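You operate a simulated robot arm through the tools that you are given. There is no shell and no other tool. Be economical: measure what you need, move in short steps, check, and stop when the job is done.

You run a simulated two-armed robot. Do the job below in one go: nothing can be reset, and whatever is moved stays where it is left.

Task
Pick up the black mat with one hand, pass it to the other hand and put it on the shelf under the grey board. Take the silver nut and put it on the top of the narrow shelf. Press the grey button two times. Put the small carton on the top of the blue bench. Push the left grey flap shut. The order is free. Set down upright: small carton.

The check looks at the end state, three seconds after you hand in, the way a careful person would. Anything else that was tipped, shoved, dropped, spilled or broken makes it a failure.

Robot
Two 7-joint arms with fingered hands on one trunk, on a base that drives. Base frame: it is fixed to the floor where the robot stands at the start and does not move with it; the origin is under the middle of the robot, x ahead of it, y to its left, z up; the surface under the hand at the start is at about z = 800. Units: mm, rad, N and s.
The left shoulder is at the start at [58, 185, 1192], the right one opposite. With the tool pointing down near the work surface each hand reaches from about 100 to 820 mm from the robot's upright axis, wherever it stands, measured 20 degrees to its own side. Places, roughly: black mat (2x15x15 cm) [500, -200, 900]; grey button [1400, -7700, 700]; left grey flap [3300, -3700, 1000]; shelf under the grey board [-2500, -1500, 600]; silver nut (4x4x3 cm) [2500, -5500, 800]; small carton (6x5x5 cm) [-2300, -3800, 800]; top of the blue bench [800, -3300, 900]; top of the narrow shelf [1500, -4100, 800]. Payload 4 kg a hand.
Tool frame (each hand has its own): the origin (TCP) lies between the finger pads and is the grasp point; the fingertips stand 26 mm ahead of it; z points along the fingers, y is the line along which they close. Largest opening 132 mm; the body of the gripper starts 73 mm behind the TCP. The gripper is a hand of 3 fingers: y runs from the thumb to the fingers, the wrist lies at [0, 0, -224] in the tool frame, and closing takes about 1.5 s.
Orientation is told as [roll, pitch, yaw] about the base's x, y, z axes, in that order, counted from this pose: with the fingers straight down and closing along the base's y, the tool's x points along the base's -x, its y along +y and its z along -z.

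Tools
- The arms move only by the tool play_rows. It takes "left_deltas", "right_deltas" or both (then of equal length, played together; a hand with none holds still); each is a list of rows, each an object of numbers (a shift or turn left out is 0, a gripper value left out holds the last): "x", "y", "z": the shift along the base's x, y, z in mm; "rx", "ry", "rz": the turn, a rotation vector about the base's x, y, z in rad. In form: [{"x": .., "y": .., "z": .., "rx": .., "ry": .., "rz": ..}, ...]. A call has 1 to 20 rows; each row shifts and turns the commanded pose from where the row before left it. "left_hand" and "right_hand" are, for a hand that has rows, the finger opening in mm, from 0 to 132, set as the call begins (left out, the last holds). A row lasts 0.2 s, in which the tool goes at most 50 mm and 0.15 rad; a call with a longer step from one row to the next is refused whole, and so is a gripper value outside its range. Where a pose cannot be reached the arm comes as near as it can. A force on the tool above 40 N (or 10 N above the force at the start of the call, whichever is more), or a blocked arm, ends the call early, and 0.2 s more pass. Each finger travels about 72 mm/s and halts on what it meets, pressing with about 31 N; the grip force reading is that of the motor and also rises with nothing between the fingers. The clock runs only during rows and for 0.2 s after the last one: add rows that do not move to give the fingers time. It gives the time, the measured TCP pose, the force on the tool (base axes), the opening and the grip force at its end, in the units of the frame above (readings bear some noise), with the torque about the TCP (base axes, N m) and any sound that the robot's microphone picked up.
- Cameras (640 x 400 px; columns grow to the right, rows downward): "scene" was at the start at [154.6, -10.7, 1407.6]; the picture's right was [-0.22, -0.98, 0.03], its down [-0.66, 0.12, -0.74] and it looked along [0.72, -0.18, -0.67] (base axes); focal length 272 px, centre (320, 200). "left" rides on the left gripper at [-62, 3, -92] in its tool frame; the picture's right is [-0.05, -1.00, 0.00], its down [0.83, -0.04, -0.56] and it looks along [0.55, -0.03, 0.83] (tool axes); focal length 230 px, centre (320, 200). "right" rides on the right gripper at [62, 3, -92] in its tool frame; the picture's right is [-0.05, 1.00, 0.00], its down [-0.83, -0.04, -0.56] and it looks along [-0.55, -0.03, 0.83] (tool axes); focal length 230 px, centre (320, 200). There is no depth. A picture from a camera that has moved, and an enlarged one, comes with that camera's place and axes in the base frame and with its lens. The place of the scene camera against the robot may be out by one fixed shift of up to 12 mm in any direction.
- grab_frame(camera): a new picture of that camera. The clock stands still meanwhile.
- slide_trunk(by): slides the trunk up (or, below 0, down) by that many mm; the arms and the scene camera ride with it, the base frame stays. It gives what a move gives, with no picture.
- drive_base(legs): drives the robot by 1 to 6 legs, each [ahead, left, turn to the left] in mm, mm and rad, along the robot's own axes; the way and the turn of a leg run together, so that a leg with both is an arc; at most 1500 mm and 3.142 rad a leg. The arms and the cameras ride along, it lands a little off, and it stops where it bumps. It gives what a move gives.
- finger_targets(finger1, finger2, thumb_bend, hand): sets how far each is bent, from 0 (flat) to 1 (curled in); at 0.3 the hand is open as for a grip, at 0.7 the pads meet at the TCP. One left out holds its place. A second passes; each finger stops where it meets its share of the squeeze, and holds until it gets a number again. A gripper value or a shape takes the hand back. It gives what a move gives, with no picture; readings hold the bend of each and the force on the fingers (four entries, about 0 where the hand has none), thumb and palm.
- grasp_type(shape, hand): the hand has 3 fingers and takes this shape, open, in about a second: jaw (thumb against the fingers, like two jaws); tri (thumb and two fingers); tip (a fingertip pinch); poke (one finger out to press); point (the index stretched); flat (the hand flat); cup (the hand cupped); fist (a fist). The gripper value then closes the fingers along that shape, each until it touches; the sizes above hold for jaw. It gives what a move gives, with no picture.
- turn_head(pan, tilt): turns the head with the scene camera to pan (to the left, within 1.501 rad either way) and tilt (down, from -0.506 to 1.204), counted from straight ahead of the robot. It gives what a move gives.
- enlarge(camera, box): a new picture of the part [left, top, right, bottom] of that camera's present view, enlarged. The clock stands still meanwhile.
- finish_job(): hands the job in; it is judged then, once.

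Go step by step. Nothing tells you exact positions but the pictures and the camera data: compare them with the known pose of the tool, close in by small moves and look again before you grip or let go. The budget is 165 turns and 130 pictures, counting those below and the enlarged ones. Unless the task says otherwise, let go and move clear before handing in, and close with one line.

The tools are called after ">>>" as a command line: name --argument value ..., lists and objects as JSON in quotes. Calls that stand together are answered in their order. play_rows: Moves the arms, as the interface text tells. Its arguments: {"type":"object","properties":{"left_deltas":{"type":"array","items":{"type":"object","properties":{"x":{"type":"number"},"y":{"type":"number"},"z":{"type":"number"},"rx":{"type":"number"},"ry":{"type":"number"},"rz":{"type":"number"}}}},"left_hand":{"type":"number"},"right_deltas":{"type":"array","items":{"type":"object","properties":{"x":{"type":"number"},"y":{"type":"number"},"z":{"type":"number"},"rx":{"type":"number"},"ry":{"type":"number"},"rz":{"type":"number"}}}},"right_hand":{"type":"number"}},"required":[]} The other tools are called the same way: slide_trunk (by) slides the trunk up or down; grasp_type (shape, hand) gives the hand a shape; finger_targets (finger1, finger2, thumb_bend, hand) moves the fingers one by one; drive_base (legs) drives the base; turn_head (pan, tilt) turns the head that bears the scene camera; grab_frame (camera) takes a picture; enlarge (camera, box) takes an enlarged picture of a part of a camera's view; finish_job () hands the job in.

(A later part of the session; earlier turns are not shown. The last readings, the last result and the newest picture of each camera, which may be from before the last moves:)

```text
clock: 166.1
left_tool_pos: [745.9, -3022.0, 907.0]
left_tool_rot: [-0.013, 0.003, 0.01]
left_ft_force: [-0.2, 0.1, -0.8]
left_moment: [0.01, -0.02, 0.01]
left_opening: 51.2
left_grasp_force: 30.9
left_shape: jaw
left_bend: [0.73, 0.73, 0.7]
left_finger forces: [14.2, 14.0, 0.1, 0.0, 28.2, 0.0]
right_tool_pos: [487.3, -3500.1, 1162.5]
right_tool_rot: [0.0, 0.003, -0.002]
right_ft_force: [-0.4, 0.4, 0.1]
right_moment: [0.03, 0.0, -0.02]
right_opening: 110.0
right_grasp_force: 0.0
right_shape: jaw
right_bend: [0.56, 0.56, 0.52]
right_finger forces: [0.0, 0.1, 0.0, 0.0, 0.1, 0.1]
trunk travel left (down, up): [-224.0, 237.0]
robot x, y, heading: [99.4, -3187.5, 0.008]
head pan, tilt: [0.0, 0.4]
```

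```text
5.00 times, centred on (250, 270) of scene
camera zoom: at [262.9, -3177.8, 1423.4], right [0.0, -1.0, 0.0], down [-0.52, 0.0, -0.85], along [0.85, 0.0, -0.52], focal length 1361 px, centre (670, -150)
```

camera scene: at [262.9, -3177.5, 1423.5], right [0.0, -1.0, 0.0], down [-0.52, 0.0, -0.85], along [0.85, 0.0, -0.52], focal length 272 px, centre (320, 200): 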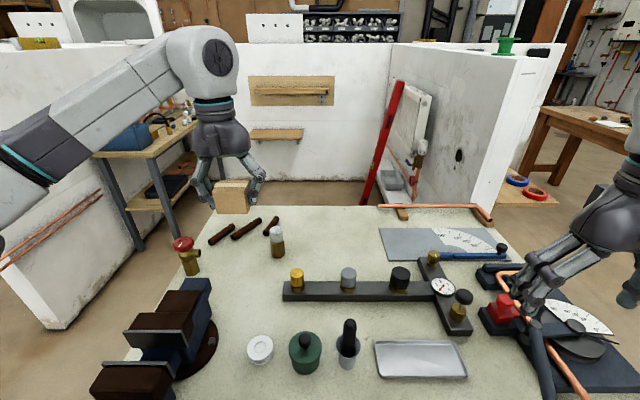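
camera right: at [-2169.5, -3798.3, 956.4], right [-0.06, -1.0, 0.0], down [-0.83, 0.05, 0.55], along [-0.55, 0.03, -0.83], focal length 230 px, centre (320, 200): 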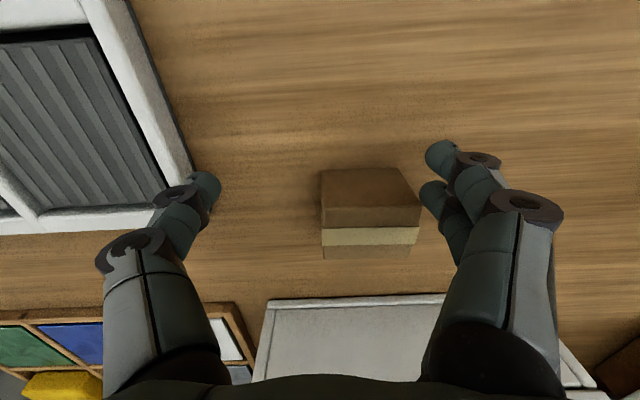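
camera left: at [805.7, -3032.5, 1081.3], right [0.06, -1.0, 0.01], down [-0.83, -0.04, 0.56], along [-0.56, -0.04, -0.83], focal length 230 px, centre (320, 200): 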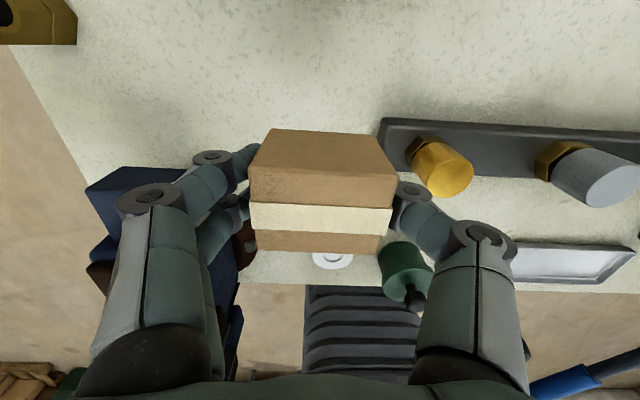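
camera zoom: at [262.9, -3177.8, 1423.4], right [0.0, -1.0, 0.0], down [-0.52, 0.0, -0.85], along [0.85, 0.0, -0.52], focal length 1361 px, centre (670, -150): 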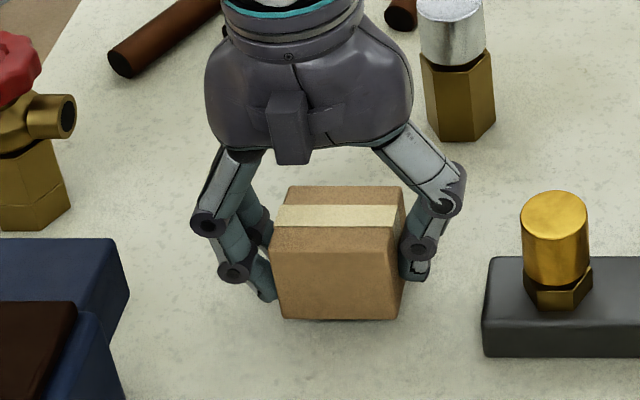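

The contact shadow is appearing; a few more millimetres.

>>> play_rows --left_deltas '[{"z": -1.5}, {"z": -1.5}, {}]'

>>> play_rows --left_deltas '[{"z": -1.5}, {"z": -1.5}, {}]'

>>> play_rows --left_deltas '[{"z": -1.5}, {"z": -1.5}, {}]'

>>> enlarge --camera "scene" --box '[200, 230, 300, 310]'

```text
clock: 166.8
left_tool_pos: [744.9, -3021.6, 903.5]
left_tool_rot: [-0.013, 0.004, 0.01]
left_ft_force: [-0.3, 0.2, -1.5]
left_moment: [-0.01, -0.01, -0.01]
left_opening: 51.1
left_grasp_force: 31.2
left_shape: jaw
left_bend: [0.73, 0.73, 0.7]
left_finger forces: [14.1, 14.1, 0.0, 0.0, 28.2, 0.0]
right_tool_pos: [487.0, -3500.7, 1163.2]
right_tool_rot: [0.001, 0.004, 0.0]
right_ft_force: [0.2, -0.4, 0.3]
right_moment: [0.02, 0.02, 0.0]
right_opening: 109.9
right_grasp_force: 0.0
right_shape: jaw
right_bend: [0.56, 0.56, 0.52]
right_finger forces: [0.0, 0.1, 0.1, 0.0, 0.0, 0.0]
trunk travel left (down, up): [-224.0, 237.0]
robot x, y, heading: [100.6, -3186.8, 0.003]
head pan, tilt: [0.0, 0.4]
```

```text
clock: 167.7
left_tool_pos: [744.8, -3021.5, 902.7]
left_tool_rot: [-0.012, 0.004, 0.009]
left_ft_force: [0.3, -0.1, -0.8]
left_moment: [0.0, 0.01, 0.01]
left_opening: 50.7
left_grasp_force: 30.7
left_shape: jaw
left_bend: [0.73, 0.73, 0.7]
left_finger forces: [14.1, 14.1, 0.0, 0.0, 28.2, 0.0]
right_tool_pos: [486.8, -3499.9, 1162.1]
right_tool_rot: [0.001, 0.003, 0.0]
right_ft_force: [-0.1, 0.8, 0.4]
right_moment: [0.0, 0.0, -0.01]
right_opening: 110.0
right_grasp_force: 0.1
right_shape: jaw
right_bend: [0.56, 0.56, 0.52]
right_finger forces: [0.1, 0.0, 0.0, 0.0, 0.0, 0.0]
trunk travel left (down, up): [-224.0, 237.0]
robot x, y, heading: [96.5, -3185.6, -0.004]
head pan, tilt: [0.0, 0.4]
```

```text
clock: 168.4
left_tool_pos: [745.4, -3023.0, 899.3]
left_tool_rot: [-0.012, 0.004, 0.007]
left_ft_force: [0.3, 0.3, -1.1]
left_moment: [0.02, -0.02, 0.03]
left_opening: 51.1
left_grasp_force: 30.9
left_shape: jaw
left_bend: [0.73, 0.73, 0.7]
left_finger forces: [14.1, 14.1, 0.0, 0.1, 28.2, 0.0]
right_tool_pos: [487.7, -3501.3, 1163.6]
right_tool_rot: [0.002, 0.003, 0.001]
right_ft_force: [-0.4, 0.5, 0.5]
right_moment: [-0.01, -0.03, -0.04]
right_opening: 110.0
right_grasp_force: 0.0
right_shape: jaw
right_bend: [0.56, 0.56, 0.52]
right_finger forces: [0.1, 0.0, 0.0, 0.0, 0.0, 0.0]
trunk travel left (down, up): [-224.0, 237.0]
robot x, y, heading: [95.7, -3186.1, -0.002]
head pan, tilt: [0.0, 0.4]
```

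```text
5.00 times, centred on (250, 270) of scene
camera zoom: at [262.9, -3177.8, 1423.4], right [0.0, -1.0, 0.0], down [-0.52, 0.0, -0.85], along [0.85, 0.0, -0.52], focal length 1361 px, centre (670, -150)
```

zoom: 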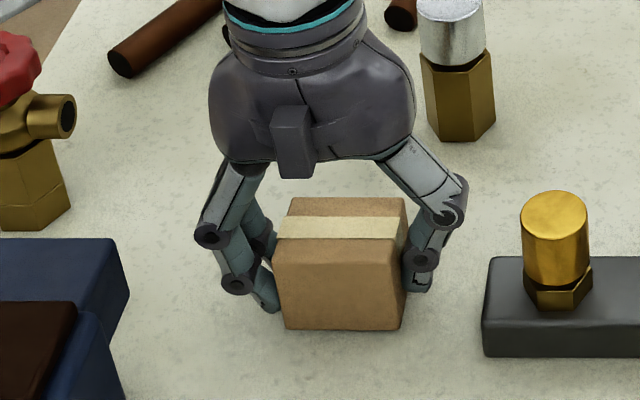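

>>> play_rows --left_deltas '[{"z": -1.5}, {"z": -1.5}, {"z": -1.5}, {}]'

>>> play_rows --left_deltas '[{"z": -1.5}, {"z": -1.5}, {"z": -1.5}, {}]'

>>> enlarge --camera "scene" --box '[200, 230, 300, 310]'

```text
clock: 169.4
left_tool_pos: [745.6, -3021.7, 894.9]
left_tool_rot: [-0.01, 0.004, 0.01]
left_ft_force: [-0.1, 0.4, -1.2]
left_moment: [-0.01, 0.01, -0.03]
left_opening: 51.1
left_grasp_force: 30.4
left_shape: jaw
left_bend: [0.73, 0.73, 0.7]
left_finger forces: [14.1, 14.0, 0.0, 0.0, 28.2, 0.0]
right_tool_pos: [487.5, -3501.4, 1163.2]
right_tool_rot: [0.0, 0.003, 0.0]
right_ft_force: [-0.4, 0.4, -0.5]
right_moment: [-0.03, 0.01, 0.03]
right_opening: 110.0
right_grasp_force: 0.1
right_shape: jaw
right_bend: [0.56, 0.56, 0.52]
right_finger forces: [0.1, 0.0, 0.0, 0.1, 0.1, 0.0]
trunk travel left (down, up): [-224.0, 237.0]
robot x, y, heading: [97.6, -3188.7, 0.001]
head pan, tilt: [0.0, 0.4]
```

```text
clock: 170.4
left_tool_pos: [746.3, -3022.0, 892.7]
left_tool_rot: [-0.012, -0.001, 0.009]
left_ft_force: [4.1, 2.5, 21.6]
left_moment: [0.16, -0.1, -0.03]
left_opening: 51.4
left_grasp_force: 31.1
left_shape: jaw
left_bend: [0.74, 0.74, 0.7]
left_finger forces: [17.1, 17.1, 0.0, 0.1, 31.7, 0.0]
right_tool_pos: [485.8, -3501.3, 1164.7]
right_tool_rot: [0.001, 0.001, -0.002]
right_ft_force: [0.1, -0.8, -0.8]
right_moment: [0.01, 0.03, 0.01]
right_opening: 110.0
right_grasp_force: 0.0
right_shape: jaw
right_bend: [0.56, 0.56, 0.52]
right_finger forces: [0.1, 0.1, 0.0, 0.1, 0.1, 0.1]
trunk travel left (down, up): [-224.0, 237.0]
robot x, y, heading: [97.5, -3184.1, -0.0]
head pan, tilt: [0.0, 0.4]
```

```text
5.00 times, centred on (250, 270) of scene
camera zoom: at [260.7, -3178.1, 1424.0], right [0.0, -1.0, 0.0], down [-0.52, 0.0, -0.86], along [0.86, 0.0, -0.52], focal length 1361 px, centre (670, -150)
```

zoom: 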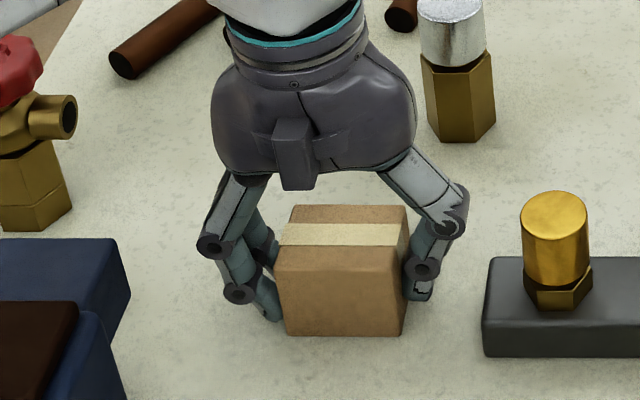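

Contact at 22 N. I'll ease up 2 mm, open a little, and lift straight away.

>>> play_rows --left_deltas '[{"z": 2}, {}]'

>>> play_rows --left_deltas '[{}, {}, {}, {}, {}, {"z": 10}, {"z": 30}, {"z": 40}, {"z": 40}, {"z": 40}, {"z": 40}, {}]' --left_hand 85

>>> enlarge --camera "scene" --box '[150, 190, 350, 370]'

```text
clock: 171.1
left_tool_pos: [744.5, -3022.0, 893.8]
left_tool_rot: [-0.013, 0.002, 0.009]
left_ft_force: [7.1, 1.4, 19.3]
left_moment: [0.13, -0.13, -0.02]
left_opening: 51.5
left_grasp_force: 30.9
left_shape: jaw
left_bend: [0.74, 0.74, 0.7]
left_finger forces: [16.8, 16.7, 0.0, 0.1, 32.4, 0.1]
right_tool_pos: [485.9, -3500.4, 1164.1]
right_tool_rot: [0.002, 0.002, 0.001]
right_ft_force: [-1.0, 0.0, 0.6]
right_moment: [-0.03, 0.01, -0.01]
right_opening: 109.8
right_grasp_force: 0.1
right_shape: jaw
right_bend: [0.56, 0.56, 0.52]
right_finger forces: [0.1, 0.1, 0.1, 0.0, 0.0, 0.0]
trunk travel left (down, up): [-224.0, 237.0]
robot x, y, heading: [98.3, -3187.3, -0.001]
head pan, tilt: [0.0, 0.4]
```

```text
clock: 173.7
left_tool_pos: [744.5, -3019.2, 1090.9]
left_tool_rot: [-0.013, 0.005, 0.01]
left_ft_force: [-0.5, 1.1, 0.0]
left_moment: [-0.04, 0.04, 0.01]
left_opening: 84.5
left_grasp_force: 0.1
left_shape: jaw
left_bend: [0.7, 0.7, 0.68]
left_finger forces: [0.0, 0.0, 0.0, 0.1, 0.0, 0.0]
right_tool_pos: [488.0, -3499.7, 1162.1]
right_tool_rot: [-0.001, 0.003, -0.001]
right_ft_force: [-0.6, 0.2, -0.5]
right_moment: [0.01, -0.01, 0.0]
right_opening: 110.0
right_grasp_force: 0.0
right_shape: jaw
right_bend: [0.56, 0.56, 0.52]
right_finger forces: [0.0, 0.0, 0.0, 0.0, 0.0, 0.0]
trunk travel left (down, up): [-224.0, 237.0]
robot x, y, heading: [98.4, -3187.7, -0.002]
head pan, tilt: [0.0, 0.4]
```

```text
2.22 times, centred on (250, 280) of scene
camera zoom: at [263.3, -3177.4, 1423.3], right [0.0, -1.0, 0.0], down [-0.52, 0.0, -0.85], along [0.85, 0.0, -0.52], focal length 605 px, centre (476, 22)
```

zoom: 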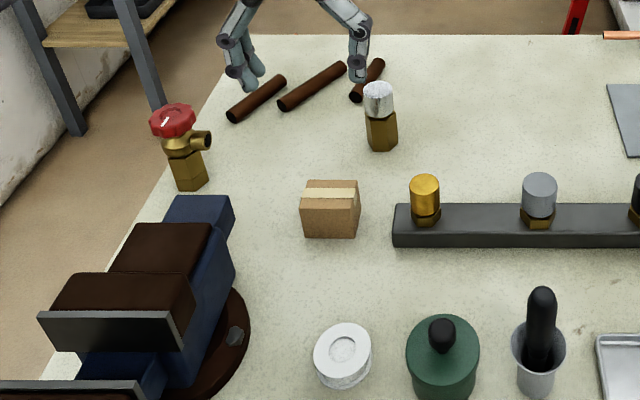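

The carton stands upright on the bench. Next the nut: I'll back off and drive toward the wooden table near [2500, -5500].

>>> drive_base --legs '[[-330, 0, 0]]'

>>> play_rows --left_deltas '[{"x": -40}, {"x": -40}, {"x": -40}, {"x": -40}, {"x": -40}, {"x": -40}, {"x": -20, "y": 30}, {}]'

>>> drive_base --legs '[[0, -1100, 0], [0, -1000, 0], [1200, 0, 0]]'

>>> grab_frame --camera "scene"

```text
clock: 175.8
left_tool_pos: [412.3, -3016.6, 1090.5]
left_tool_rot: [-0.013, 0.005, 0.015]
left_ft_force: [0.1, 0.3, -0.4]
left_moment: [-0.01, -0.06, -0.01]
left_opening: 84.8
left_grasp_force: 0.0
left_shape: jaw
left_bend: [0.7, 0.7, 0.68]
left_finger forces: [0.1, 0.0, 0.0, 0.0, 0.0, 0.0]
right_tool_pos: [157.0, -3499.3, 1162.6]
right_tool_rot: [0.001, 0.003, 0.003]
right_ft_force: [-0.7, 0.3, -0.1]
right_moment: [0.0, -0.02, 0.0]
right_opening: 110.1
right_grasp_force: 0.0
right_shape: jaw
right_bend: [0.56, 0.56, 0.52]
right_finger forces: [0.0, 0.1, 0.0, 0.0, 0.1, 0.0]
trunk travel left (down, up): [-224.0, 237.0]
robot x, y, heading: [-231.8, -3191.8, -0.0]
head pan, tilt: [0.0, 0.4]
```

```text
clock: 177.6
left_tool_pos: [151.8, -2985.3, 1092.8]
left_tool_rot: [-0.009, 0.006, 0.014]
left_ft_force: [0.6, 0.5, 0.2]
left_moment: [0.02, -0.01, 0.0]
left_opening: 84.7
left_grasp_force: 0.1
left_shape: jaw
left_bend: [0.7, 0.7, 0.68]
left_finger forces: [0.1, 0.1, 0.0, 0.1, 0.0, 0.1]
right_tool_pos: [157.7, -3499.5, 1162.9]
right_tool_rot: [0.001, 0.003, 0.004]
right_ft_force: [-0.2, -0.1, 0.4]
right_moment: [0.01, -0.01, -0.02]
right_opening: 109.8
right_grasp_force: 0.0
right_shape: jaw
right_bend: [0.56, 0.56, 0.52]
right_finger forces: [0.1, 0.0, 0.0, 0.0, 0.1, 0.0]
trunk travel left (down, up): [-224.0, 237.0]
robot x, y, heading: [-230.1, -3186.9, 0.002]
head pan, tilt: [0.0, 0.4]
```

```text
clock: 193.7
left_tool_pos: [1362.7, -5021.5, 1094.1]
left_tool_rot: [-0.011, 0.003, 0.058]
left_ft_force: [0.0, 0.1, -0.5]
left_moment: [-0.03, 0.02, 0.02]
left_opening: 84.9
left_grasp_force: 0.1
left_shape: jaw
left_bend: [0.7, 0.7, 0.68]
left_finger forces: [0.1, 0.0, 0.0, 0.0, 0.1, 0.0]
right_tool_pos: [1392.0, -5534.0, 1163.1]
right_tool_rot: [0.0, 0.004, 0.047]
right_ft_force: [-0.7, 0.3, 0.2]
right_moment: [0.01, -0.01, -0.04]
right_opening: 110.0
right_grasp_force: 0.1
right_shape: jaw
right_bend: [0.56, 0.56, 0.52]
right_finger forces: [0.1, 0.1, 0.0, 0.0, 0.0, 0.1]
trunk travel left (down, up): [-224.0, 237.0]
robot x, y, heading: [988.4, -5236.8, 0.052]
head pan, tilt: [0.0, 0.4]
```

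```text
51 pictures are left
camera scene: at [1151.9, -5222.4, 1423.5], right [0.05, -1.0, 0.0], down [-0.52, -0.03, -0.86], along [0.85, 0.04, -0.52], focal length 272 px, centre (320, 200)
```

scene: 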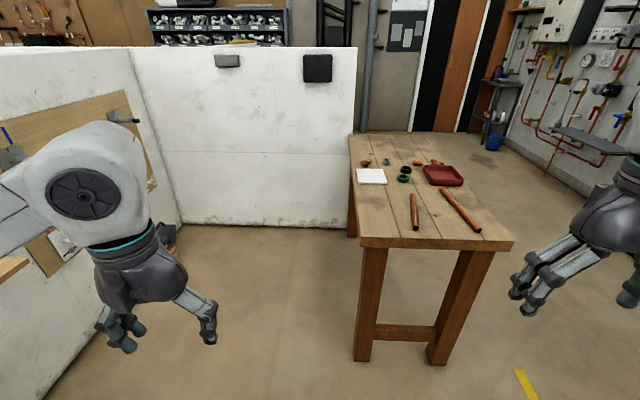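

The wooden table is ahead to the right; I'll zoom on it to identify the nut.

>>> enlarge --camera "scene" --box '[340, 120, 520, 250]'

```text
3.08 times, centred on (430, 185) of scene
camera zoom: at [1151.9, -5222.4, 1423.5], right [0.05, -1.0, 0.0], down [-0.52, -0.03, -0.86], along [0.85, 0.04, -0.52], focal length 838 px, centre (-18, 246)
```

zoom: 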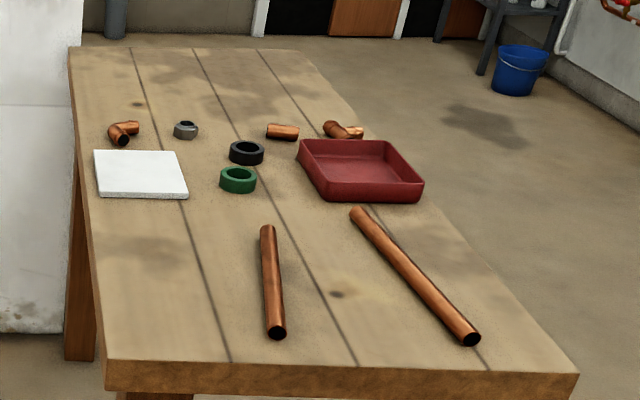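

The silver nut sits at about [2570, -5524, 815] on the table. I'll drive round to the table's right side and face it.

>>> drive_base --legs '[[0, -1060, -0.05], [1500, 0, 0], [90, 0, 1.571]]'

>>> turn_head --pan 0 --tilt 0.6

>>> grab_frame --camera "scene"

```text
clock: 210.1
left_tool_pos: [2346.4, -5860.3, 1093.0]
left_tool_rot: [-0.012, 0.004, 1.638]
left_ft_force: [0.0, -0.1, 0.9]
left_moment: [-0.01, 0.0, 0.02]
left_opening: 84.7
left_grasp_force: 0.0
left_shape: jaw
left_bend: [0.7, 0.7, 0.68]
left_finger forces: [0.1, 0.0, 0.1, 0.0, 0.1, 0.1]
right_tool_pos: [2858.8, -5826.7, 1163.3]
right_tool_rot: [0.0, 0.003, 1.628]
right_ft_force: [-0.4, 0.0, 0.4]
right_moment: [-0.01, 0.02, 0.0]
right_opening: 109.9
right_grasp_force: 0.1
right_shape: jaw
right_bend: [0.56, 0.56, 0.52]
right_finger forces: [0.1, 0.0, 0.0, 0.0, 0.0, 0.0]
trunk travel left (down, up): [-224.0, 237.0]
robot x, y, heading: [2565.9, -6236.2, 1.631]
head pan, tilt: [0.0, 0.4]
```

```text
clock: 210.9
left_tool_pos: [2345.4, -5861.6, 1093.1]
left_tool_rot: [-0.013, 0.003, 1.639]
left_ft_force: [1.0, -1.1, 0.5]
left_moment: [-0.03, 0.01, 0.0]
left_opening: 84.5
left_grasp_force: 0.1
left_shape: jaw
left_bend: [0.7, 0.7, 0.68]
left_finger forces: [0.0, 0.2, 0.1, 0.0, 0.1, 0.0]
right_tool_pos: [2859.2, -5825.2, 1163.1]
right_tool_rot: [0.0, 0.004, 1.628]
right_ft_force: [-0.1, 0.4, -0.6]
right_moment: [0.01, -0.01, -0.02]
right_opening: 110.0
right_grasp_force: 0.0
right_shape: jaw
right_bend: [0.56, 0.56, 0.52]
right_finger forces: [0.1, 0.0, 0.0, 0.0, 0.0, 0.0]
trunk travel left (down, up): [-224.0, 237.0]
robot x, y, heading: [2567.6, -6232.0, 1.631]
head pan, tilt: [0.0, 0.6]
```

```text
49 pictures are left
camera scene: at [2556.1, -6064.1, 1406.1], right [1.0, 0.06, 0.0], down [0.04, -0.68, -0.73], along [-0.04, 0.73, -0.68], focal length 272 px, centre (320, 200)
```

scene: 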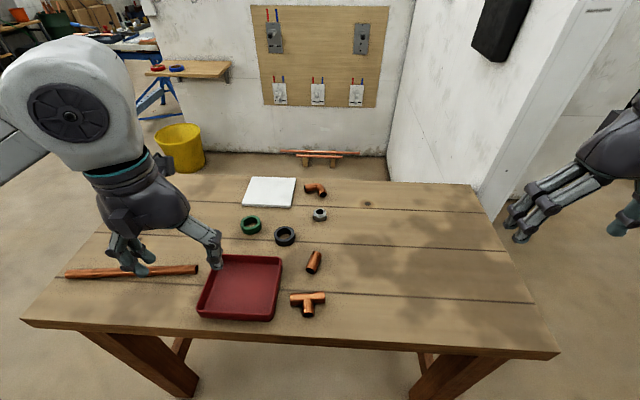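

The nut is about [2525, -5490, 815]. I'll shift right and forward so it lies ahead of the left shoulder.

>>> drive_base --legs '[[0, -170, -0.06], [85, 0, 0]]'

>>> play_rows --left_deltas '[{"x": -5, "y": 40}, {"x": -5, "y": 40}, {"x": 0, "y": 40}, {"y": 40}, {"y": 40}, {"y": 40}, {}]' --left_hand 100

>>> grab_frame --camera "scene"

>>> grab_frame --camera "left"

```text
clock: 213.0
left_tool_pos: [2540.9, -5758.0, 1093.2]
left_tool_rot: [-0.011, 0.005, 1.576]
left_ft_force: [-0.1, 0.7, 0.4]
left_moment: [0.0, 0.0, -0.01]
left_opening: 84.6
left_grasp_force: 0.0
left_shape: jaw
left_bend: [0.7, 0.7, 0.68]
left_finger forces: [0.0, 0.0, 0.0, 0.1, 0.1, 0.0]
right_tool_pos: [3054.1, -5755.2, 1162.1]
right_tool_rot: [0.002, 0.003, 1.565]
right_ft_force: [-0.3, -0.8, 0.1]
right_moment: [-0.03, -0.02, 0.01]
right_opening: 110.2
right_grasp_force: 0.1
right_shape: jaw
right_bend: [0.56, 0.56, 0.52]
right_finger forces: [0.0, 0.1, 0.0, 0.1, 0.0, 0.0]
trunk travel left (down, up): [-224.0, 237.0]
robot x, y, heading: [2739.0, -6144.2, 1.567]
head pan, tilt: [0.0, 0.6]
```

```text
clock: 214.6
left_tool_pos: [2528.1, -5520.6, 1094.3]
left_tool_rot: [-0.011, 0.003, 1.575]
left_ft_force: [0.5, -0.1, 0.7]
left_moment: [0.03, -0.04, 0.01]
left_opening: 99.9
left_grasp_force: 0.1
left_shape: jaw
left_bend: [0.63, 0.63, 0.6]
left_finger forces: [0.1, 0.0, 0.0, 0.0, 0.0, 0.0]
right_tool_pos: [3054.4, -5756.6, 1162.6]
right_tool_rot: [-0.002, 0.002, 1.567]
right_ft_force: [0.5, -0.1, 0.9]
right_moment: [-0.03, -0.03, 0.02]
right_opening: 110.2
right_grasp_force: 0.0
right_shape: jaw
right_bend: [0.56, 0.56, 0.52]
right_finger forces: [0.0, 0.0, 0.0, 0.1, 0.0, 0.0]
trunk travel left (down, up): [-224.0, 237.0]
robot x, y, heading: [2738.2, -6141.3, 1.569]
head pan, tilt: [0.0, 0.6]
```

```text
48 pictures are left
camera scene: at [2737.2, -5975.8, 1406.2], right [1.0, 0.0, 0.0], down [0.0, -0.68, -0.73], along [0.0, 0.73, -0.68], focal length 272 px, centre (320, 200)
```

scene: 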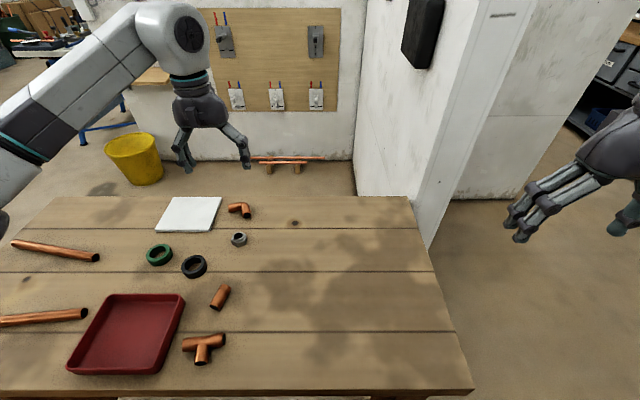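

```text
47 pictures are left
camera left: at [2523.7, -5459.1, 1185.2], right [1.0, 0.06, 0.01], down [0.04, -0.83, 0.56], along [0.04, -0.56, -0.83], focal length 230 px, centre (320, 200)
```

left: 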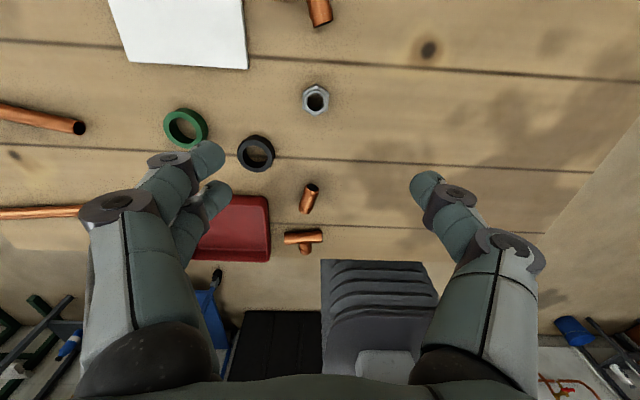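

The nut is nearly straight below the left hand. Descending.

>>> play_rows --left_deltas '[{"x": -3, "y": -5}, {"z": -40}, {"z": -40}, {"z": -40}, {"z": -40}, {"z": -40}, {"z": -20}, {}]' --left_hand 75

>>> grab_frame --camera "left"

```text
clock: 216.4
left_tool_pos: [2527.2, -5522.1, 871.8]
left_tool_rot: [-0.011, 0.003, 1.577]
left_ft_force: [0.1, -0.8, -0.2]
left_moment: [-0.01, 0.02, -0.01]
left_opening: 75.8
left_grasp_force: 0.2
left_shape: jaw
left_bend: [0.72, 0.72, 0.7]
left_finger forces: [0.0, 0.0, 0.1, 0.0, 0.1, 0.1]
right_tool_pos: [3053.6, -5756.3, 1163.5]
right_tool_rot: [-0.001, 0.003, 1.566]
right_ft_force: [0.0, 0.6, 0.1]
right_moment: [0.02, 0.05, 0.01]
right_opening: 110.0
right_grasp_force: 0.0
right_shape: jaw
right_bend: [0.56, 0.56, 0.52]
right_finger forces: [0.0, 0.1, 0.0, 0.1, 0.0, 0.0]
trunk travel left (down, up): [-224.0, 237.0]
robot x, y, heading: [2739.4, -6144.9, 1.566]
head pan, tilt: [0.0, 0.6]
```

```text
46 pictures are left
camera left: at [2522.9, -5462.8, 962.2], right [1.0, 0.06, 0.01], down [0.04, -0.83, 0.56], along [0.04, -0.56, -0.83], focal length 230 px, centre (320, 200)
```

left: 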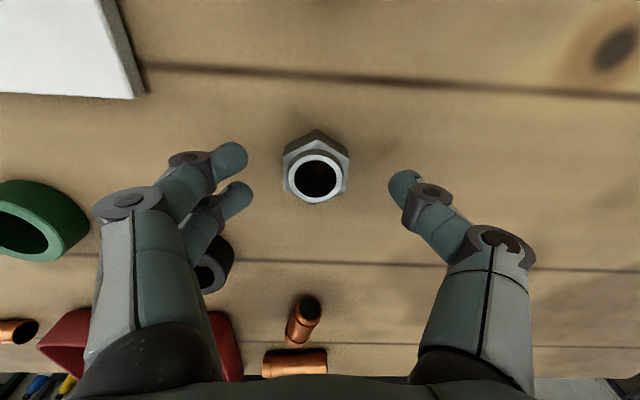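

The nut's top is at about z ≈ 838, with its flats facing the fingers. A little lower and close.

>>> play_rows --left_deltas '[{"y": -6, "z": -15}, {"z": -10}, {"z": -5}, {"z": -3}, {}]'

>>> play_rows --left_deltas '[{}, {}, {}, {}, {}, {}, {}]' --left_hand 25

>>> grab_frame --camera "left"

```text
clock: 217.2
left_tool_pos: [2531.7, -5526.8, 856.5]
left_tool_rot: [-0.021, -0.014, 1.578]
left_ft_force: [-1.3, -8.2, 26.3]
left_moment: [-0.35, 1.29, 0.39]
left_opening: 75.6
left_grasp_force: 0.0
left_shape: jaw
left_bend: [0.73, 0.73, 0.7]
left_finger forces: [11.7, 15.0, 0.1, 0.0, 0.0, 0.1]
right_tool_pos: [3054.9, -5757.2, 1162.9]
right_tool_rot: [0.001, 0.002, 1.567]
right_ft_force: [-0.5, 0.5, 0.0]
right_moment: [-0.03, 0.0, -0.01]
right_opening: 110.0
right_grasp_force: 0.0
right_shape: jaw
right_bend: [0.56, 0.56, 0.52]
right_finger forces: [0.1, 0.0, 0.1, 0.1, 0.0, 0.1]
trunk travel left (down, up): [-224.0, 237.0]
robot x, y, heading: [2739.8, -6141.8, 1.57]
head pan, tilt: [0.0, 0.6]
stopped in row 3 (left hand): the force on the tool passed its limit at 44 N (the readings are from after the stop); the commanded pose is now the measured one
```

```text
clock: 217.7
left_tool_pos: [2525.9, -5524.9, 857.1]
left_tool_rot: [-0.017, -0.016, 1.582]
left_ft_force: [-3.0, -6.5, 17.3]
left_moment: [-0.23, 0.3, 0.1]
left_opening: 29.1
left_grasp_force: 0.1
left_shape: jaw
left_bend: [0.73, 0.74, 0.7]
left_finger forces: [10.6, 6.1, 0.1, 0.0, 3.4, 0.0]
right_tool_pos: [3054.0, -5756.0, 1163.4]
right_tool_rot: [0.0, 0.003, 1.567]
right_ft_force: [0.7, 0.0, -0.6]
right_moment: [-0.02, 0.0, 0.02]
right_opening: 110.0
right_grasp_force: 0.1
right_shape: jaw
right_bend: [0.56, 0.56, 0.52]
right_finger forces: [0.0, 0.1, 0.0, 0.0, 0.1, 0.0]
trunk travel left (down, up): [-224.0, 237.0]
robot x, y, heading: [2739.0, -6144.3, 1.567]
head pan, tilt: [0.0, 0.6]
stopped in row 2 (left hand): the force on the tool passed its limit at 43 N (the readings are from after the stop); the commanded pose is now the measured one
```

```text
45 pictures are left
camera left: at [2519.2, -5465.3, 949.1], right [1.0, 0.06, 0.02], down [0.04, -0.84, 0.54], along [0.05, -0.54, -0.84], focal length 230 px, centre (320, 200)
```

left: 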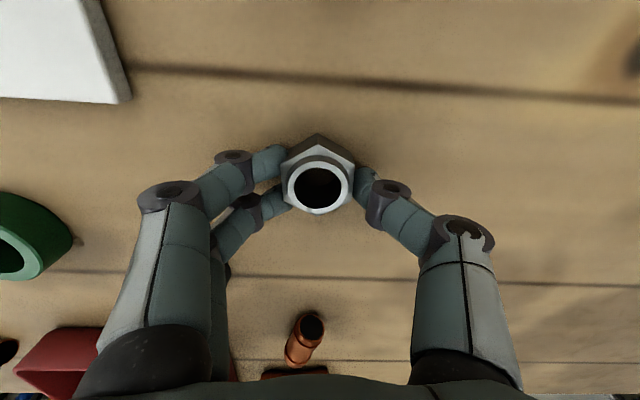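

The fingertips touch the table (about z ≈ 830), and the fingers are around the nut. I'll raise slightly and finish closing.

>>> play_rows --left_deltas '[{"z": 4}, {"z": 2}, {}, {}, {}]' --left_hand 20

>>> play_rows --left_deltas '[{"z": 10}, {"z": 20}, {"z": 40}, {"z": 40}, {}]'

>>> grab_frame --camera "left"

```text
clock: 218.9
left_tool_pos: [2525.6, -5524.8, 860.8]
left_tool_rot: [-0.016, -0.015, 1.581]
left_ft_force: [-0.4, 0.5, -0.6]
left_moment: [0.03, 0.01, 0.02]
left_opening: 27.0
left_grasp_force: 31.3
left_shape: jaw
left_bend: [0.74, 0.74, 0.7]
left_finger forces: [14.8, 12.7, 0.0, 0.0, 24.4, 0.1]
right_tool_pos: [3053.6, -5755.5, 1160.9]
right_tool_rot: [0.0, 0.003, 1.568]
right_ft_force: [-0.8, 0.2, 0.2]
right_moment: [0.0, -0.02, -0.01]
right_opening: 110.1
right_grasp_force: 0.0
right_shape: jaw
right_bend: [0.56, 0.56, 0.52]
right_finger forces: [0.1, 0.0, 0.1, 0.0, 0.0, 0.0]
trunk travel left (down, up): [-224.0, 237.0]
robot x, y, heading: [2741.6, -6142.5, 1.565]
head pan, tilt: [0.0, 0.6]
```

```text
clock: 220.1
left_tool_pos: [2525.1, -5524.4, 970.1]
left_tool_rot: [-0.014, -0.015, 1.58]
left_ft_force: [-0.5, -0.2, -1.8]
left_moment: [0.0, -0.02, -0.05]
left_opening: 26.6
left_grasp_force: 31.3
left_shape: jaw
left_bend: [0.74, 0.74, 0.7]
left_finger forces: [14.9, 12.9, 0.0, 0.1, 24.3, 0.1]
right_tool_pos: [3052.7, -5755.2, 1163.5]
right_tool_rot: [-0.001, 0.004, 1.567]
right_ft_force: [0.3, -0.1, 0.1]
right_moment: [0.02, 0.01, 0.01]
right_opening: 110.2
right_grasp_force: 0.1
right_shape: jaw
right_bend: [0.56, 0.56, 0.52]
right_finger forces: [0.0, 0.0, 0.0, 0.1, 0.0, 0.0]
trunk travel left (down, up): [-224.0, 237.0]
robot x, y, heading: [2740.1, -6140.0, 1.574]
head pan, tilt: [0.0, 0.6]
```

```text
44 pictures are left
camera left: at [2519.0, -5464.9, 1062.8], right [1.0, 0.06, 0.02], down [0.04, -0.84, 0.54], along [0.05, -0.54, -0.84], focal length 230 px, centre (320, 200)
```

left: 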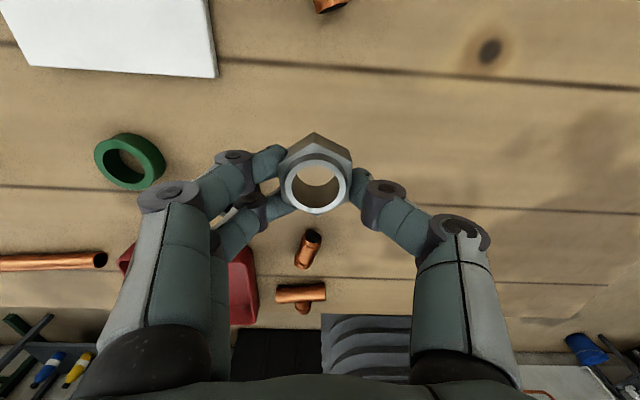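

The nut is held. I'll lift and tuck it, then drive around the table to the narrow shelf on the panel wall near [1500, -4100].

>>> play_rows --left_deltas '[{"z": 40}, {"z": 40}, {"z": 40, "y": -20}, {"y": -40}, {"y": -40}, {"y": -40}, {"y": -40}, {}]'

>>> drive_base --legs '[[-380, 0, 0], [0, 1230, 0], [1450, 0, 0]]'

>>> turn_head --pan 0 --tilt 0.4

>>> grab_frame --camera "scene"

```text
clock: 221.9
left_tool_pos: [2528.0, -5705.9, 1091.0]
left_tool_rot: [-0.014, -0.014, 1.583]
left_ft_force: [-0.2, -1.0, 0.0]
left_moment: [-0.02, 0.0, -0.03]
left_opening: 26.4
left_grasp_force: 31.2
left_shape: jaw
left_bend: [0.74, 0.74, 0.7]
left_finger forces: [15.2, 13.0, 0.0, 0.1, 24.3, 0.0]
right_tool_pos: [3054.0, -5754.8, 1162.7]
right_tool_rot: [0.001, 0.003, 1.567]
right_ft_force: [0.7, 0.6, 0.9]
right_moment: [0.02, 0.0, 0.02]
right_opening: 110.4
right_grasp_force: 0.1
right_shape: jaw
right_bend: [0.56, 0.56, 0.52]
right_finger forces: [0.0, 0.0, 0.1, 0.1, 0.0, 0.0]
trunk travel left (down, up): [-224.0, 237.0]
robot x, y, heading: [2741.4, -6143.5, 1.57]
head pan, tilt: [0.0, 0.6]
```

```text
clock: 236.9
left_tool_pos: [1319.0, -4600.4, 1092.5]
left_tool_rot: [-0.014, -0.014, 1.575]
left_ft_force: [-0.5, -0.1, -0.4]
left_moment: [0.01, -0.01, 0.02]
left_opening: 26.5
left_grasp_force: 31.3
left_shape: jaw
left_bend: [0.74, 0.74, 0.7]
left_finger forces: [15.1, 13.0, 0.0, 0.1, 24.3, 0.0]
right_tool_pos: [1844.4, -4656.4, 1163.2]
right_tool_rot: [0.0, 0.003, 1.56]
right_ft_force: [0.6, -0.3, 0.3]
right_moment: [0.02, -0.05, 0.0]
right_opening: 109.8
right_grasp_force: 0.1
right_shape: jaw
right_bend: [0.56, 0.56, 0.52]
right_finger forces: [0.0, 0.0, 0.0, 0.0, 0.0, 0.0]
trunk travel left (down, up): [-224.0, 237.0]
robot x, y, heading: [1529.5, -5042.8, 1.562]
head pan, tilt: [0.0, 0.6]
```

```text
clock: 237.7
left_tool_pos: [1319.2, -4601.0, 1092.3]
left_tool_rot: [-0.015, -0.014, 1.574]
left_ft_force: [0.4, -0.7, -0.7]
left_moment: [-0.05, 0.01, -0.03]
left_opening: 26.4
left_grasp_force: 31.0
left_shape: jaw
left_bend: [0.74, 0.74, 0.7]
left_finger forces: [15.2, 13.1, 0.0, 0.0, 24.2, 0.1]
right_tool_pos: [1844.5, -4655.8, 1162.5]
right_tool_rot: [0.001, 0.003, 1.561]
right_ft_force: [-0.3, 0.3, -0.8]
right_moment: [0.01, -0.02, -0.02]
right_opening: 110.3
right_grasp_force: 0.1
right_shape: jaw
right_bend: [0.56, 0.56, 0.52]
right_finger forces: [0.0, 0.0, 0.0, 0.0, 0.0, 0.1]
trunk travel left (down, up): [-224.0, 237.0]
robot x, y, heading: [1529.0, -5039.2, 1.562]
head pan, tilt: [0.0, 0.4]
```

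```text
43 pictures are left
camera scene: at [1526.2, -4865.8, 1423.4], right [1.0, -0.01, 0.0], down [0.0, -0.52, -0.85], along [0.01, 0.85, -0.52], focal length 272 px, centre (320, 200)
```

scene: 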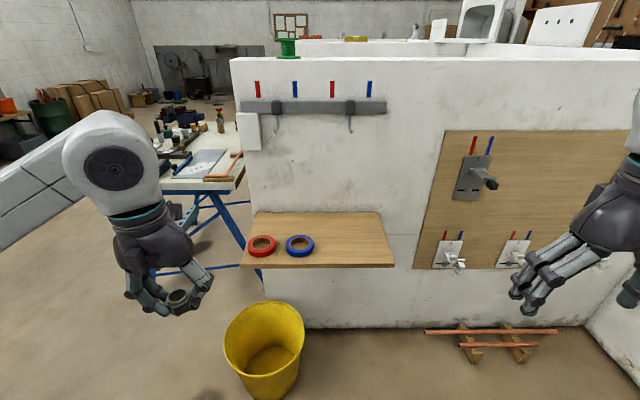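

The shelf's right half is free, target about [1650, -4120, 800]. I'll move the base right and forward.

>>> drive_base --legs '[[0, -270, 0], [290, 0, 0]]'

>>> play_rows --left_deltas '[{"x": 30, "z": -40}, {"x": 20, "z": -40}, {"y": 35, "z": -20}, {"y": 40}, {"y": 40}, {"y": 40}, {}]'

>>> grab_frame --camera "left"

>>> grab_frame --camera "scene"

```text
clock: 241.2
left_tool_pos: [1598.3, -4312.5, 1092.9]
left_tool_rot: [-0.014, -0.014, 1.566]
left_ft_force: [0.5, 0.8, -0.2]
left_moment: [-0.02, -0.02, 0.0]
left_opening: 26.6
left_grasp_force: 31.3
left_shape: jaw
left_bend: [0.74, 0.74, 0.7]
left_finger forces: [15.2, 13.0, 0.1, 0.0, 24.4, 0.1]
right_tool_pos: [2124.6, -4372.1, 1164.0]
right_tool_rot: [0.0, 0.002, 1.553]
right_ft_force: [0.3, 0.6, 0.8]
right_moment: [0.03, 0.0, 0.01]
right_opening: 109.9
right_grasp_force: 0.0
right_shape: jaw
right_bend: [0.56, 0.56, 0.52]
right_finger forces: [0.0, 0.1, 0.1, 0.1, 0.0, 0.0]
trunk travel left (down, up): [-224.0, 237.0]
robot x, y, heading: [1803.1, -4753.8, 1.553]
head pan, tilt: [0.0, 0.4]
```

```text
clock: 242.8
left_tool_pos: [1648.1, -4159.1, 993.7]
left_tool_rot: [-0.015, -0.016, 1.567]
left_ft_force: [0.2, 0.4, -0.5]
left_moment: [0.03, -0.01, 0.03]
left_opening: 26.5
left_grasp_force: 30.6
left_shape: jaw
left_bend: [0.74, 0.74, 0.7]
left_finger forces: [15.4, 13.0, 0.0, 0.1, 24.2, 0.1]
right_tool_pos: [2124.8, -4373.1, 1163.0]
right_tool_rot: [0.0, 0.001, 1.551]
right_ft_force: [0.0, -0.5, -0.4]
right_moment: [0.01, -0.01, 0.05]
right_opening: 110.0
right_grasp_force: 0.0
right_shape: jaw
right_bend: [0.56, 0.56, 0.52]
right_finger forces: [0.0, 0.0, 0.0, 0.0, 0.0, 0.0]
trunk travel left (down, up): [-224.0, 237.0]
robot x, y, heading: [1805.3, -4756.2, 1.556]
head pan, tilt: [0.0, 0.4]
```

```text
42 pictures are left
camera left: at [1643.5, -4099.2, 1085.1], right [1.0, 0.05, 0.02], down [0.03, -0.84, 0.54], along [0.04, -0.54, -0.84], focal length 230 px, centre (320, 200)
```

left: 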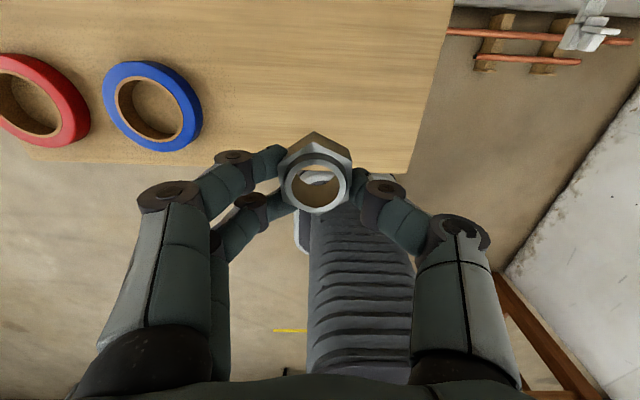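

```text
41 pictures are left
camera scene: at [1804.3, -4579.7, 1423.6], right [1.0, -0.02, 0.0], down [-0.01, -0.52, -0.86], along [0.02, 0.86, -0.52], focal length 272 px, centre (320, 200)
```

scene: 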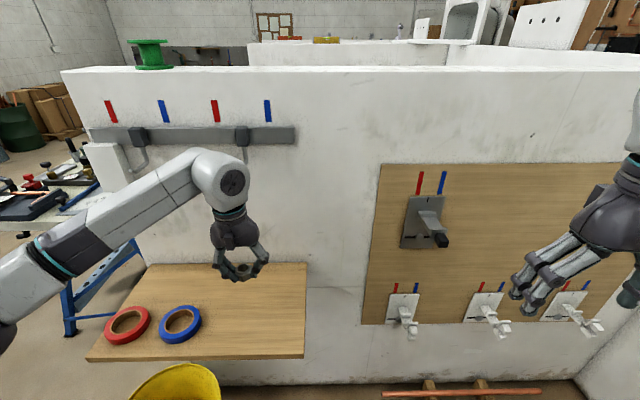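

I'll move 45 mm further over the shelf and descend.

>>> play_rows --left_deltas '[{"y": 25}, {"y": 20}, {"z": -40}, {"z": -40}, {"z": -20}, {}]'

>>> enlarge --camera "scene" --box '[180, 220, 320, 350]'

```text
clock: 244.2
left_tool_pos: [1650.3, -4111.1, 892.0]
left_tool_rot: [-0.015, -0.014, 1.566]
left_ft_force: [-0.2, 0.3, -0.6]
left_moment: [0.02, 0.01, -0.01]
left_opening: 26.3
left_grasp_force: 30.9
left_shape: jaw
left_bend: [0.74, 0.74, 0.7]
left_finger forces: [15.4, 13.1, 0.0, 0.0, 24.3, 0.0]
right_tool_pos: [2124.3, -4371.5, 1162.4]
right_tool_rot: [0.0, 0.003, 1.55]
right_ft_force: [1.1, -0.4, 0.2]
right_moment: [0.01, -0.02, 0.02]
right_opening: 110.1
right_grasp_force: 0.0
right_shape: jaw
right_bend: [0.56, 0.56, 0.52]
right_finger forces: [0.0, 0.0, 0.0, 0.0, 0.0, 0.0]
trunk travel left (down, up): [-224.0, 237.0]
robot x, y, heading: [1808.2, -4753.6, 1.55]
head pan, tilt: [0.0, 0.4]
```

```text
3.08 times, centred on (250, 285) of scene
camera zoom: at [1804.5, -4578.9, 1423.5], right [1.0, -0.02, 0.0], down [-0.01, -0.52, -0.85], along [0.02, 0.85, -0.52], focal length 838 px, centre (535, -62)
```

zoom: 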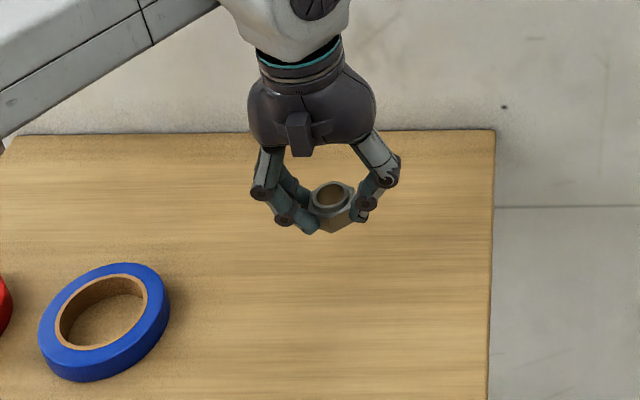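

Still above the shelf. I'll lower in small steps until contact.

>>> play_rows --left_deltas '[{"z": -10}, {"z": -8}, {"z": -6}, {"z": -4}, {"z": -4}, {"z": -3}, {"z": -3}, {"z": -3}, {}]'

>>> play_rows --left_deltas '[{"z": -2}, {"z": -2}, {"z": -2}, {}]'

>>> enlarge --camera "scene" --box '[180, 220, 320, 350]'

```text
clock: 246.2
left_tool_pos: [1649.3, -4111.9, 851.7]
left_tool_rot: [-0.015, -0.014, 1.566]
left_ft_force: [0.0, 0.9, -0.2]
left_moment: [-0.02, 0.03, -0.01]
left_opening: 26.4
left_grasp_force: 31.5
left_shape: jaw
left_bend: [0.74, 0.74, 0.7]
left_finger forces: [15.4, 13.2, 0.0, 0.0, 24.2, 0.0]
right_tool_pos: [2124.3, -4371.7, 1163.5]
right_tool_rot: [-0.002, 0.003, 1.551]
right_ft_force: [-0.1, -0.7, 0.2]
right_moment: [-0.01, -0.01, 0.0]
right_opening: 109.9
right_grasp_force: 0.1
right_shape: jaw
right_bend: [0.56, 0.56, 0.52]
right_finger forces: [0.0, 0.0, 0.0, 0.0, 0.1, 0.0]
trunk travel left (down, up): [-224.0, 237.0]
robot x, y, heading: [1801.4, -4758.1, 1.552]
head pan, tilt: [0.0, 0.4]
```

```text
clock: 247.2
left_tool_pos: [1648.0, -4112.3, 845.2]
left_tool_rot: [-0.015, -0.014, 1.568]
left_ft_force: [0.6, 0.0, -0.9]
left_moment: [-0.01, 0.01, -0.04]
left_opening: 26.4
left_grasp_force: 30.3
left_shape: jaw
left_bend: [0.74, 0.74, 0.7]
left_finger forces: [15.4, 13.1, 0.0, 0.0, 24.3, 0.1]
right_tool_pos: [2124.2, -4371.1, 1162.7]
right_tool_rot: [0.0, 0.003, 1.554]
right_ft_force: [0.6, -0.8, -0.2]
right_moment: [0.02, -0.03, -0.02]
right_opening: 110.0
right_grasp_force: 0.1
right_shape: jaw
right_bend: [0.56, 0.56, 0.52]
right_finger forces: [0.1, 0.0, 0.0, 0.0, 0.0, 0.1]
trunk travel left (down, up): [-224.0, 237.0]
robot x, y, heading: [1801.6, -4756.1, 1.549]
head pan, tilt: [0.0, 0.4]
```

```text
3.08 times, centred on (250, 285) of scene
camera zoom: at [1804.6, -4578.9, 1423.4], right [1.0, -0.02, 0.0], down [-0.01, -0.52, -0.85], along [0.02, 0.85, -0.52], focal length 838 px, centre (535, -62)
```

zoom: 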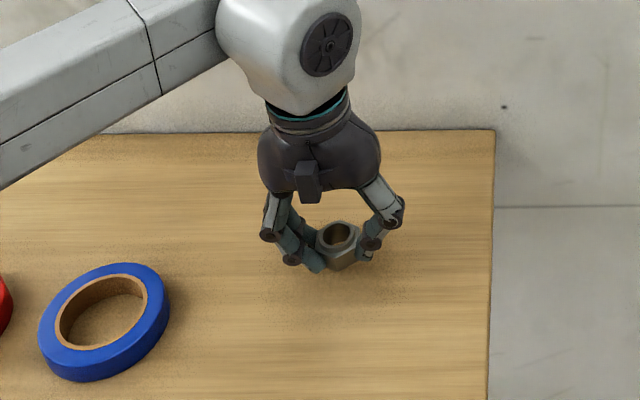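

>>> play_rows --left_deltas '[{"z": -2}, {"z": -2}, {"z": -2}, {}]'

>>> play_rows --left_deltas '[{"z": -2}, {"z": -2}, {"z": -2}, {}]'

>>> play_rows --left_deltas '[{"z": -1.5}, {"z": -1.5}, {"z": -1.5}, {}]'

```text
clock: 248.2
left_tool_pos: [1647.7, -4112.6, 838.9]
left_tool_rot: [-0.015, -0.013, 1.565]
left_ft_force: [-0.5, -0.3, -0.4]
left_moment: [0.0, -0.02, 0.04]
left_opening: 26.4
left_grasp_force: 30.8
left_shape: jaw
left_bend: [0.74, 0.74, 0.7]
left_finger forces: [15.5, 13.3, 0.0, 0.1, 24.2, 0.0]
right_tool_pos: [2125.3, -4371.8, 1162.5]
right_tool_rot: [0.001, 0.003, 1.55]
right_ft_force: [0.5, 0.3, 0.0]
right_moment: [-0.02, 0.01, 0.0]
right_opening: 109.9
right_grasp_force: 0.1
right_shape: jaw
right_bend: [0.56, 0.56, 0.52]
right_finger forces: [0.1, 0.0, 0.0, 0.0, 0.0, 0.1]
trunk travel left (down, up): [-224.0, 237.0]
robot x, y, heading: [1803.3, -4753.0, 1.553]
head pan, tilt: [0.0, 0.4]
```

```text
clock: 249.2
left_tool_pos: [1648.7, -4112.1, 833.8]
left_tool_rot: [-0.017, -0.014, 1.564]
left_ft_force: [0.2, -0.4, -0.8]
left_moment: [-0.02, 0.0, -0.03]
left_opening: 26.2
left_grasp_force: 30.7
left_shape: jaw
left_bend: [0.74, 0.74, 0.7]
left_finger forces: [15.5, 13.3, 0.0, 0.1, 24.3, 0.0]
right_tool_pos: [2124.2, -4371.1, 1162.6]
right_tool_rot: [0.0, 0.004, 1.552]
right_ft_force: [0.2, 0.6, 0.5]
right_moment: [-0.02, -0.01, -0.02]
right_opening: 109.8
right_grasp_force: 0.0
right_shape: jaw
right_bend: [0.56, 0.56, 0.52]
right_finger forces: [0.1, 0.1, 0.1, 0.0, 0.0, 0.1]
trunk travel left (down, up): [-224.0, 237.0]
robot x, y, heading: [1805.0, -4755.4, 1.554]
head pan, tilt: [0.0, 0.4]
```

```text
clock: 250.2
left_tool_pos: [1648.2, -4112.2, 829.4]
left_tool_rot: [-0.016, -0.014, 1.565]
left_ft_force: [-0.1, -0.7, -0.1]
left_moment: [0.01, 0.02, -0.01]
left_opening: 26.3
left_grasp_force: 30.8
left_shape: jaw
left_bend: [0.74, 0.74, 0.7]
left_finger forces: [15.3, 13.2, 0.0, 0.0, 24.2, 0.0]
right_tool_pos: [2124.2, -4371.1, 1163.7]
right_tool_rot: [0.001, 0.003, 1.551]
right_ft_force: [-0.2, 0.0, 0.4]
right_moment: [0.0, 0.03, 0.01]
right_opening: 109.9
right_grasp_force: 0.1
right_shape: jaw
right_bend: [0.56, 0.56, 0.52]
right_finger forces: [0.1, 0.0, 0.1, 0.1, 0.0, 0.1]
trunk travel left (down, up): [-224.0, 237.0]
robot x, y, heading: [1806.9, -4754.0, 1.555]
head pan, tilt: [0.0, 0.4]
```

>>> play_rows --left_deltas '[{"z": -2}, {"z": -2}, {"z": -2}, {}]'

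>>> play_rows --left_deltas '[{"z": -2}, {"z": -2}, {"z": -2}, {}]'

>>> enlarge --camera "scene" --box '[180, 220, 320, 350]'

```text
clock: 251.2
left_tool_pos: [1648.8, -4111.9, 826.5]
left_tool_rot: [-0.018, -0.02, 1.568]
left_ft_force: [-4.8, 3.7, 21.9]
left_moment: [0.13, 0.4, -0.02]
left_opening: 26.8
left_grasp_force: 30.8
left_shape: jaw
left_bend: [0.74, 0.74, 0.7]
left_finger forces: [28.7, 17.1, 0.1, 0.0, 29.3, 0.1]
right_tool_pos: [2125.2, -4373.5, 1164.7]
right_tool_rot: [0.001, 0.001, 1.551]
right_ft_force: [-0.2, -0.6, -0.7]
right_moment: [0.01, -0.02, 0.0]
right_opening: 110.0
right_grasp_force: 0.2
right_shape: jaw
right_bend: [0.56, 0.56, 0.52]
right_finger forces: [0.0, 0.0, 0.0, 0.1, 0.0, 0.1]
trunk travel left (down, up): [-224.0, 237.0]
robot x, y, heading: [1802.3, -4756.0, 1.55]
head pan, tilt: [0.0, 0.4]
```

```text
clock: 251.8
left_tool_pos: [1649.5, -4110.4, 825.1]
left_tool_rot: [-0.022, -0.023, 1.568]
left_ft_force: [-0.3, -5.5, 18.3]
left_moment: [-0.17, 0.25, 0.13]
left_opening: 27.7
left_grasp_force: 30.9
left_shape: jaw
left_bend: [0.75, 0.75, 0.7]
left_finger forces: [28.7, 18.9, 0.0, 0.0, 29.3, 0.0]
right_tool_pos: [2124.6, -4371.9, 1163.2]
right_tool_rot: [0.0, 0.003, 1.551]
right_ft_force: [-0.3, 0.9, -0.6]
right_moment: [-0.02, 0.03, 0.03]
right_opening: 110.1
right_grasp_force: 0.0
right_shape: jaw
right_bend: [0.56, 0.56, 0.52]
right_finger forces: [0.0, 0.0, 0.1, 0.0, 0.0, 0.1]
trunk travel left (down, up): [-224.0, 237.0]
robot x, y, heading: [1804.8, -4752.6, 1.558]
head pan, tilt: [0.0, 0.4]
stopped in row 3 (left hand): the force on the tool passed its limit at 41 N (the readings are from after the stop); the commanded pose is now the measured one
```

```text
3.08 times, centred on (250, 285) of scene
camera zoom: at [1804.6, -4580.2, 1423.3], right [1.0, -0.02, 0.0], down [-0.01, -0.52, -0.86], along [0.01, 0.86, -0.52], focal length 838 px, centre (535, -62)
```

zoom: 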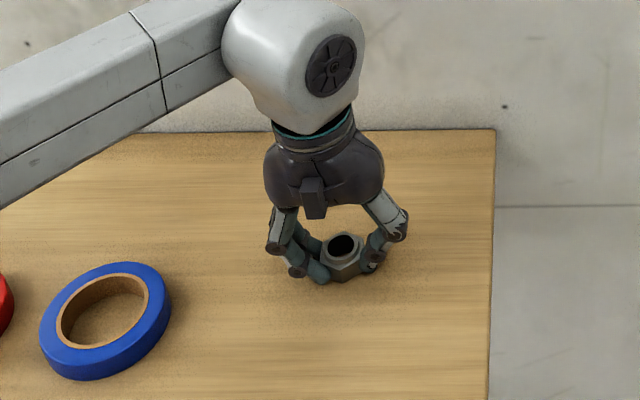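

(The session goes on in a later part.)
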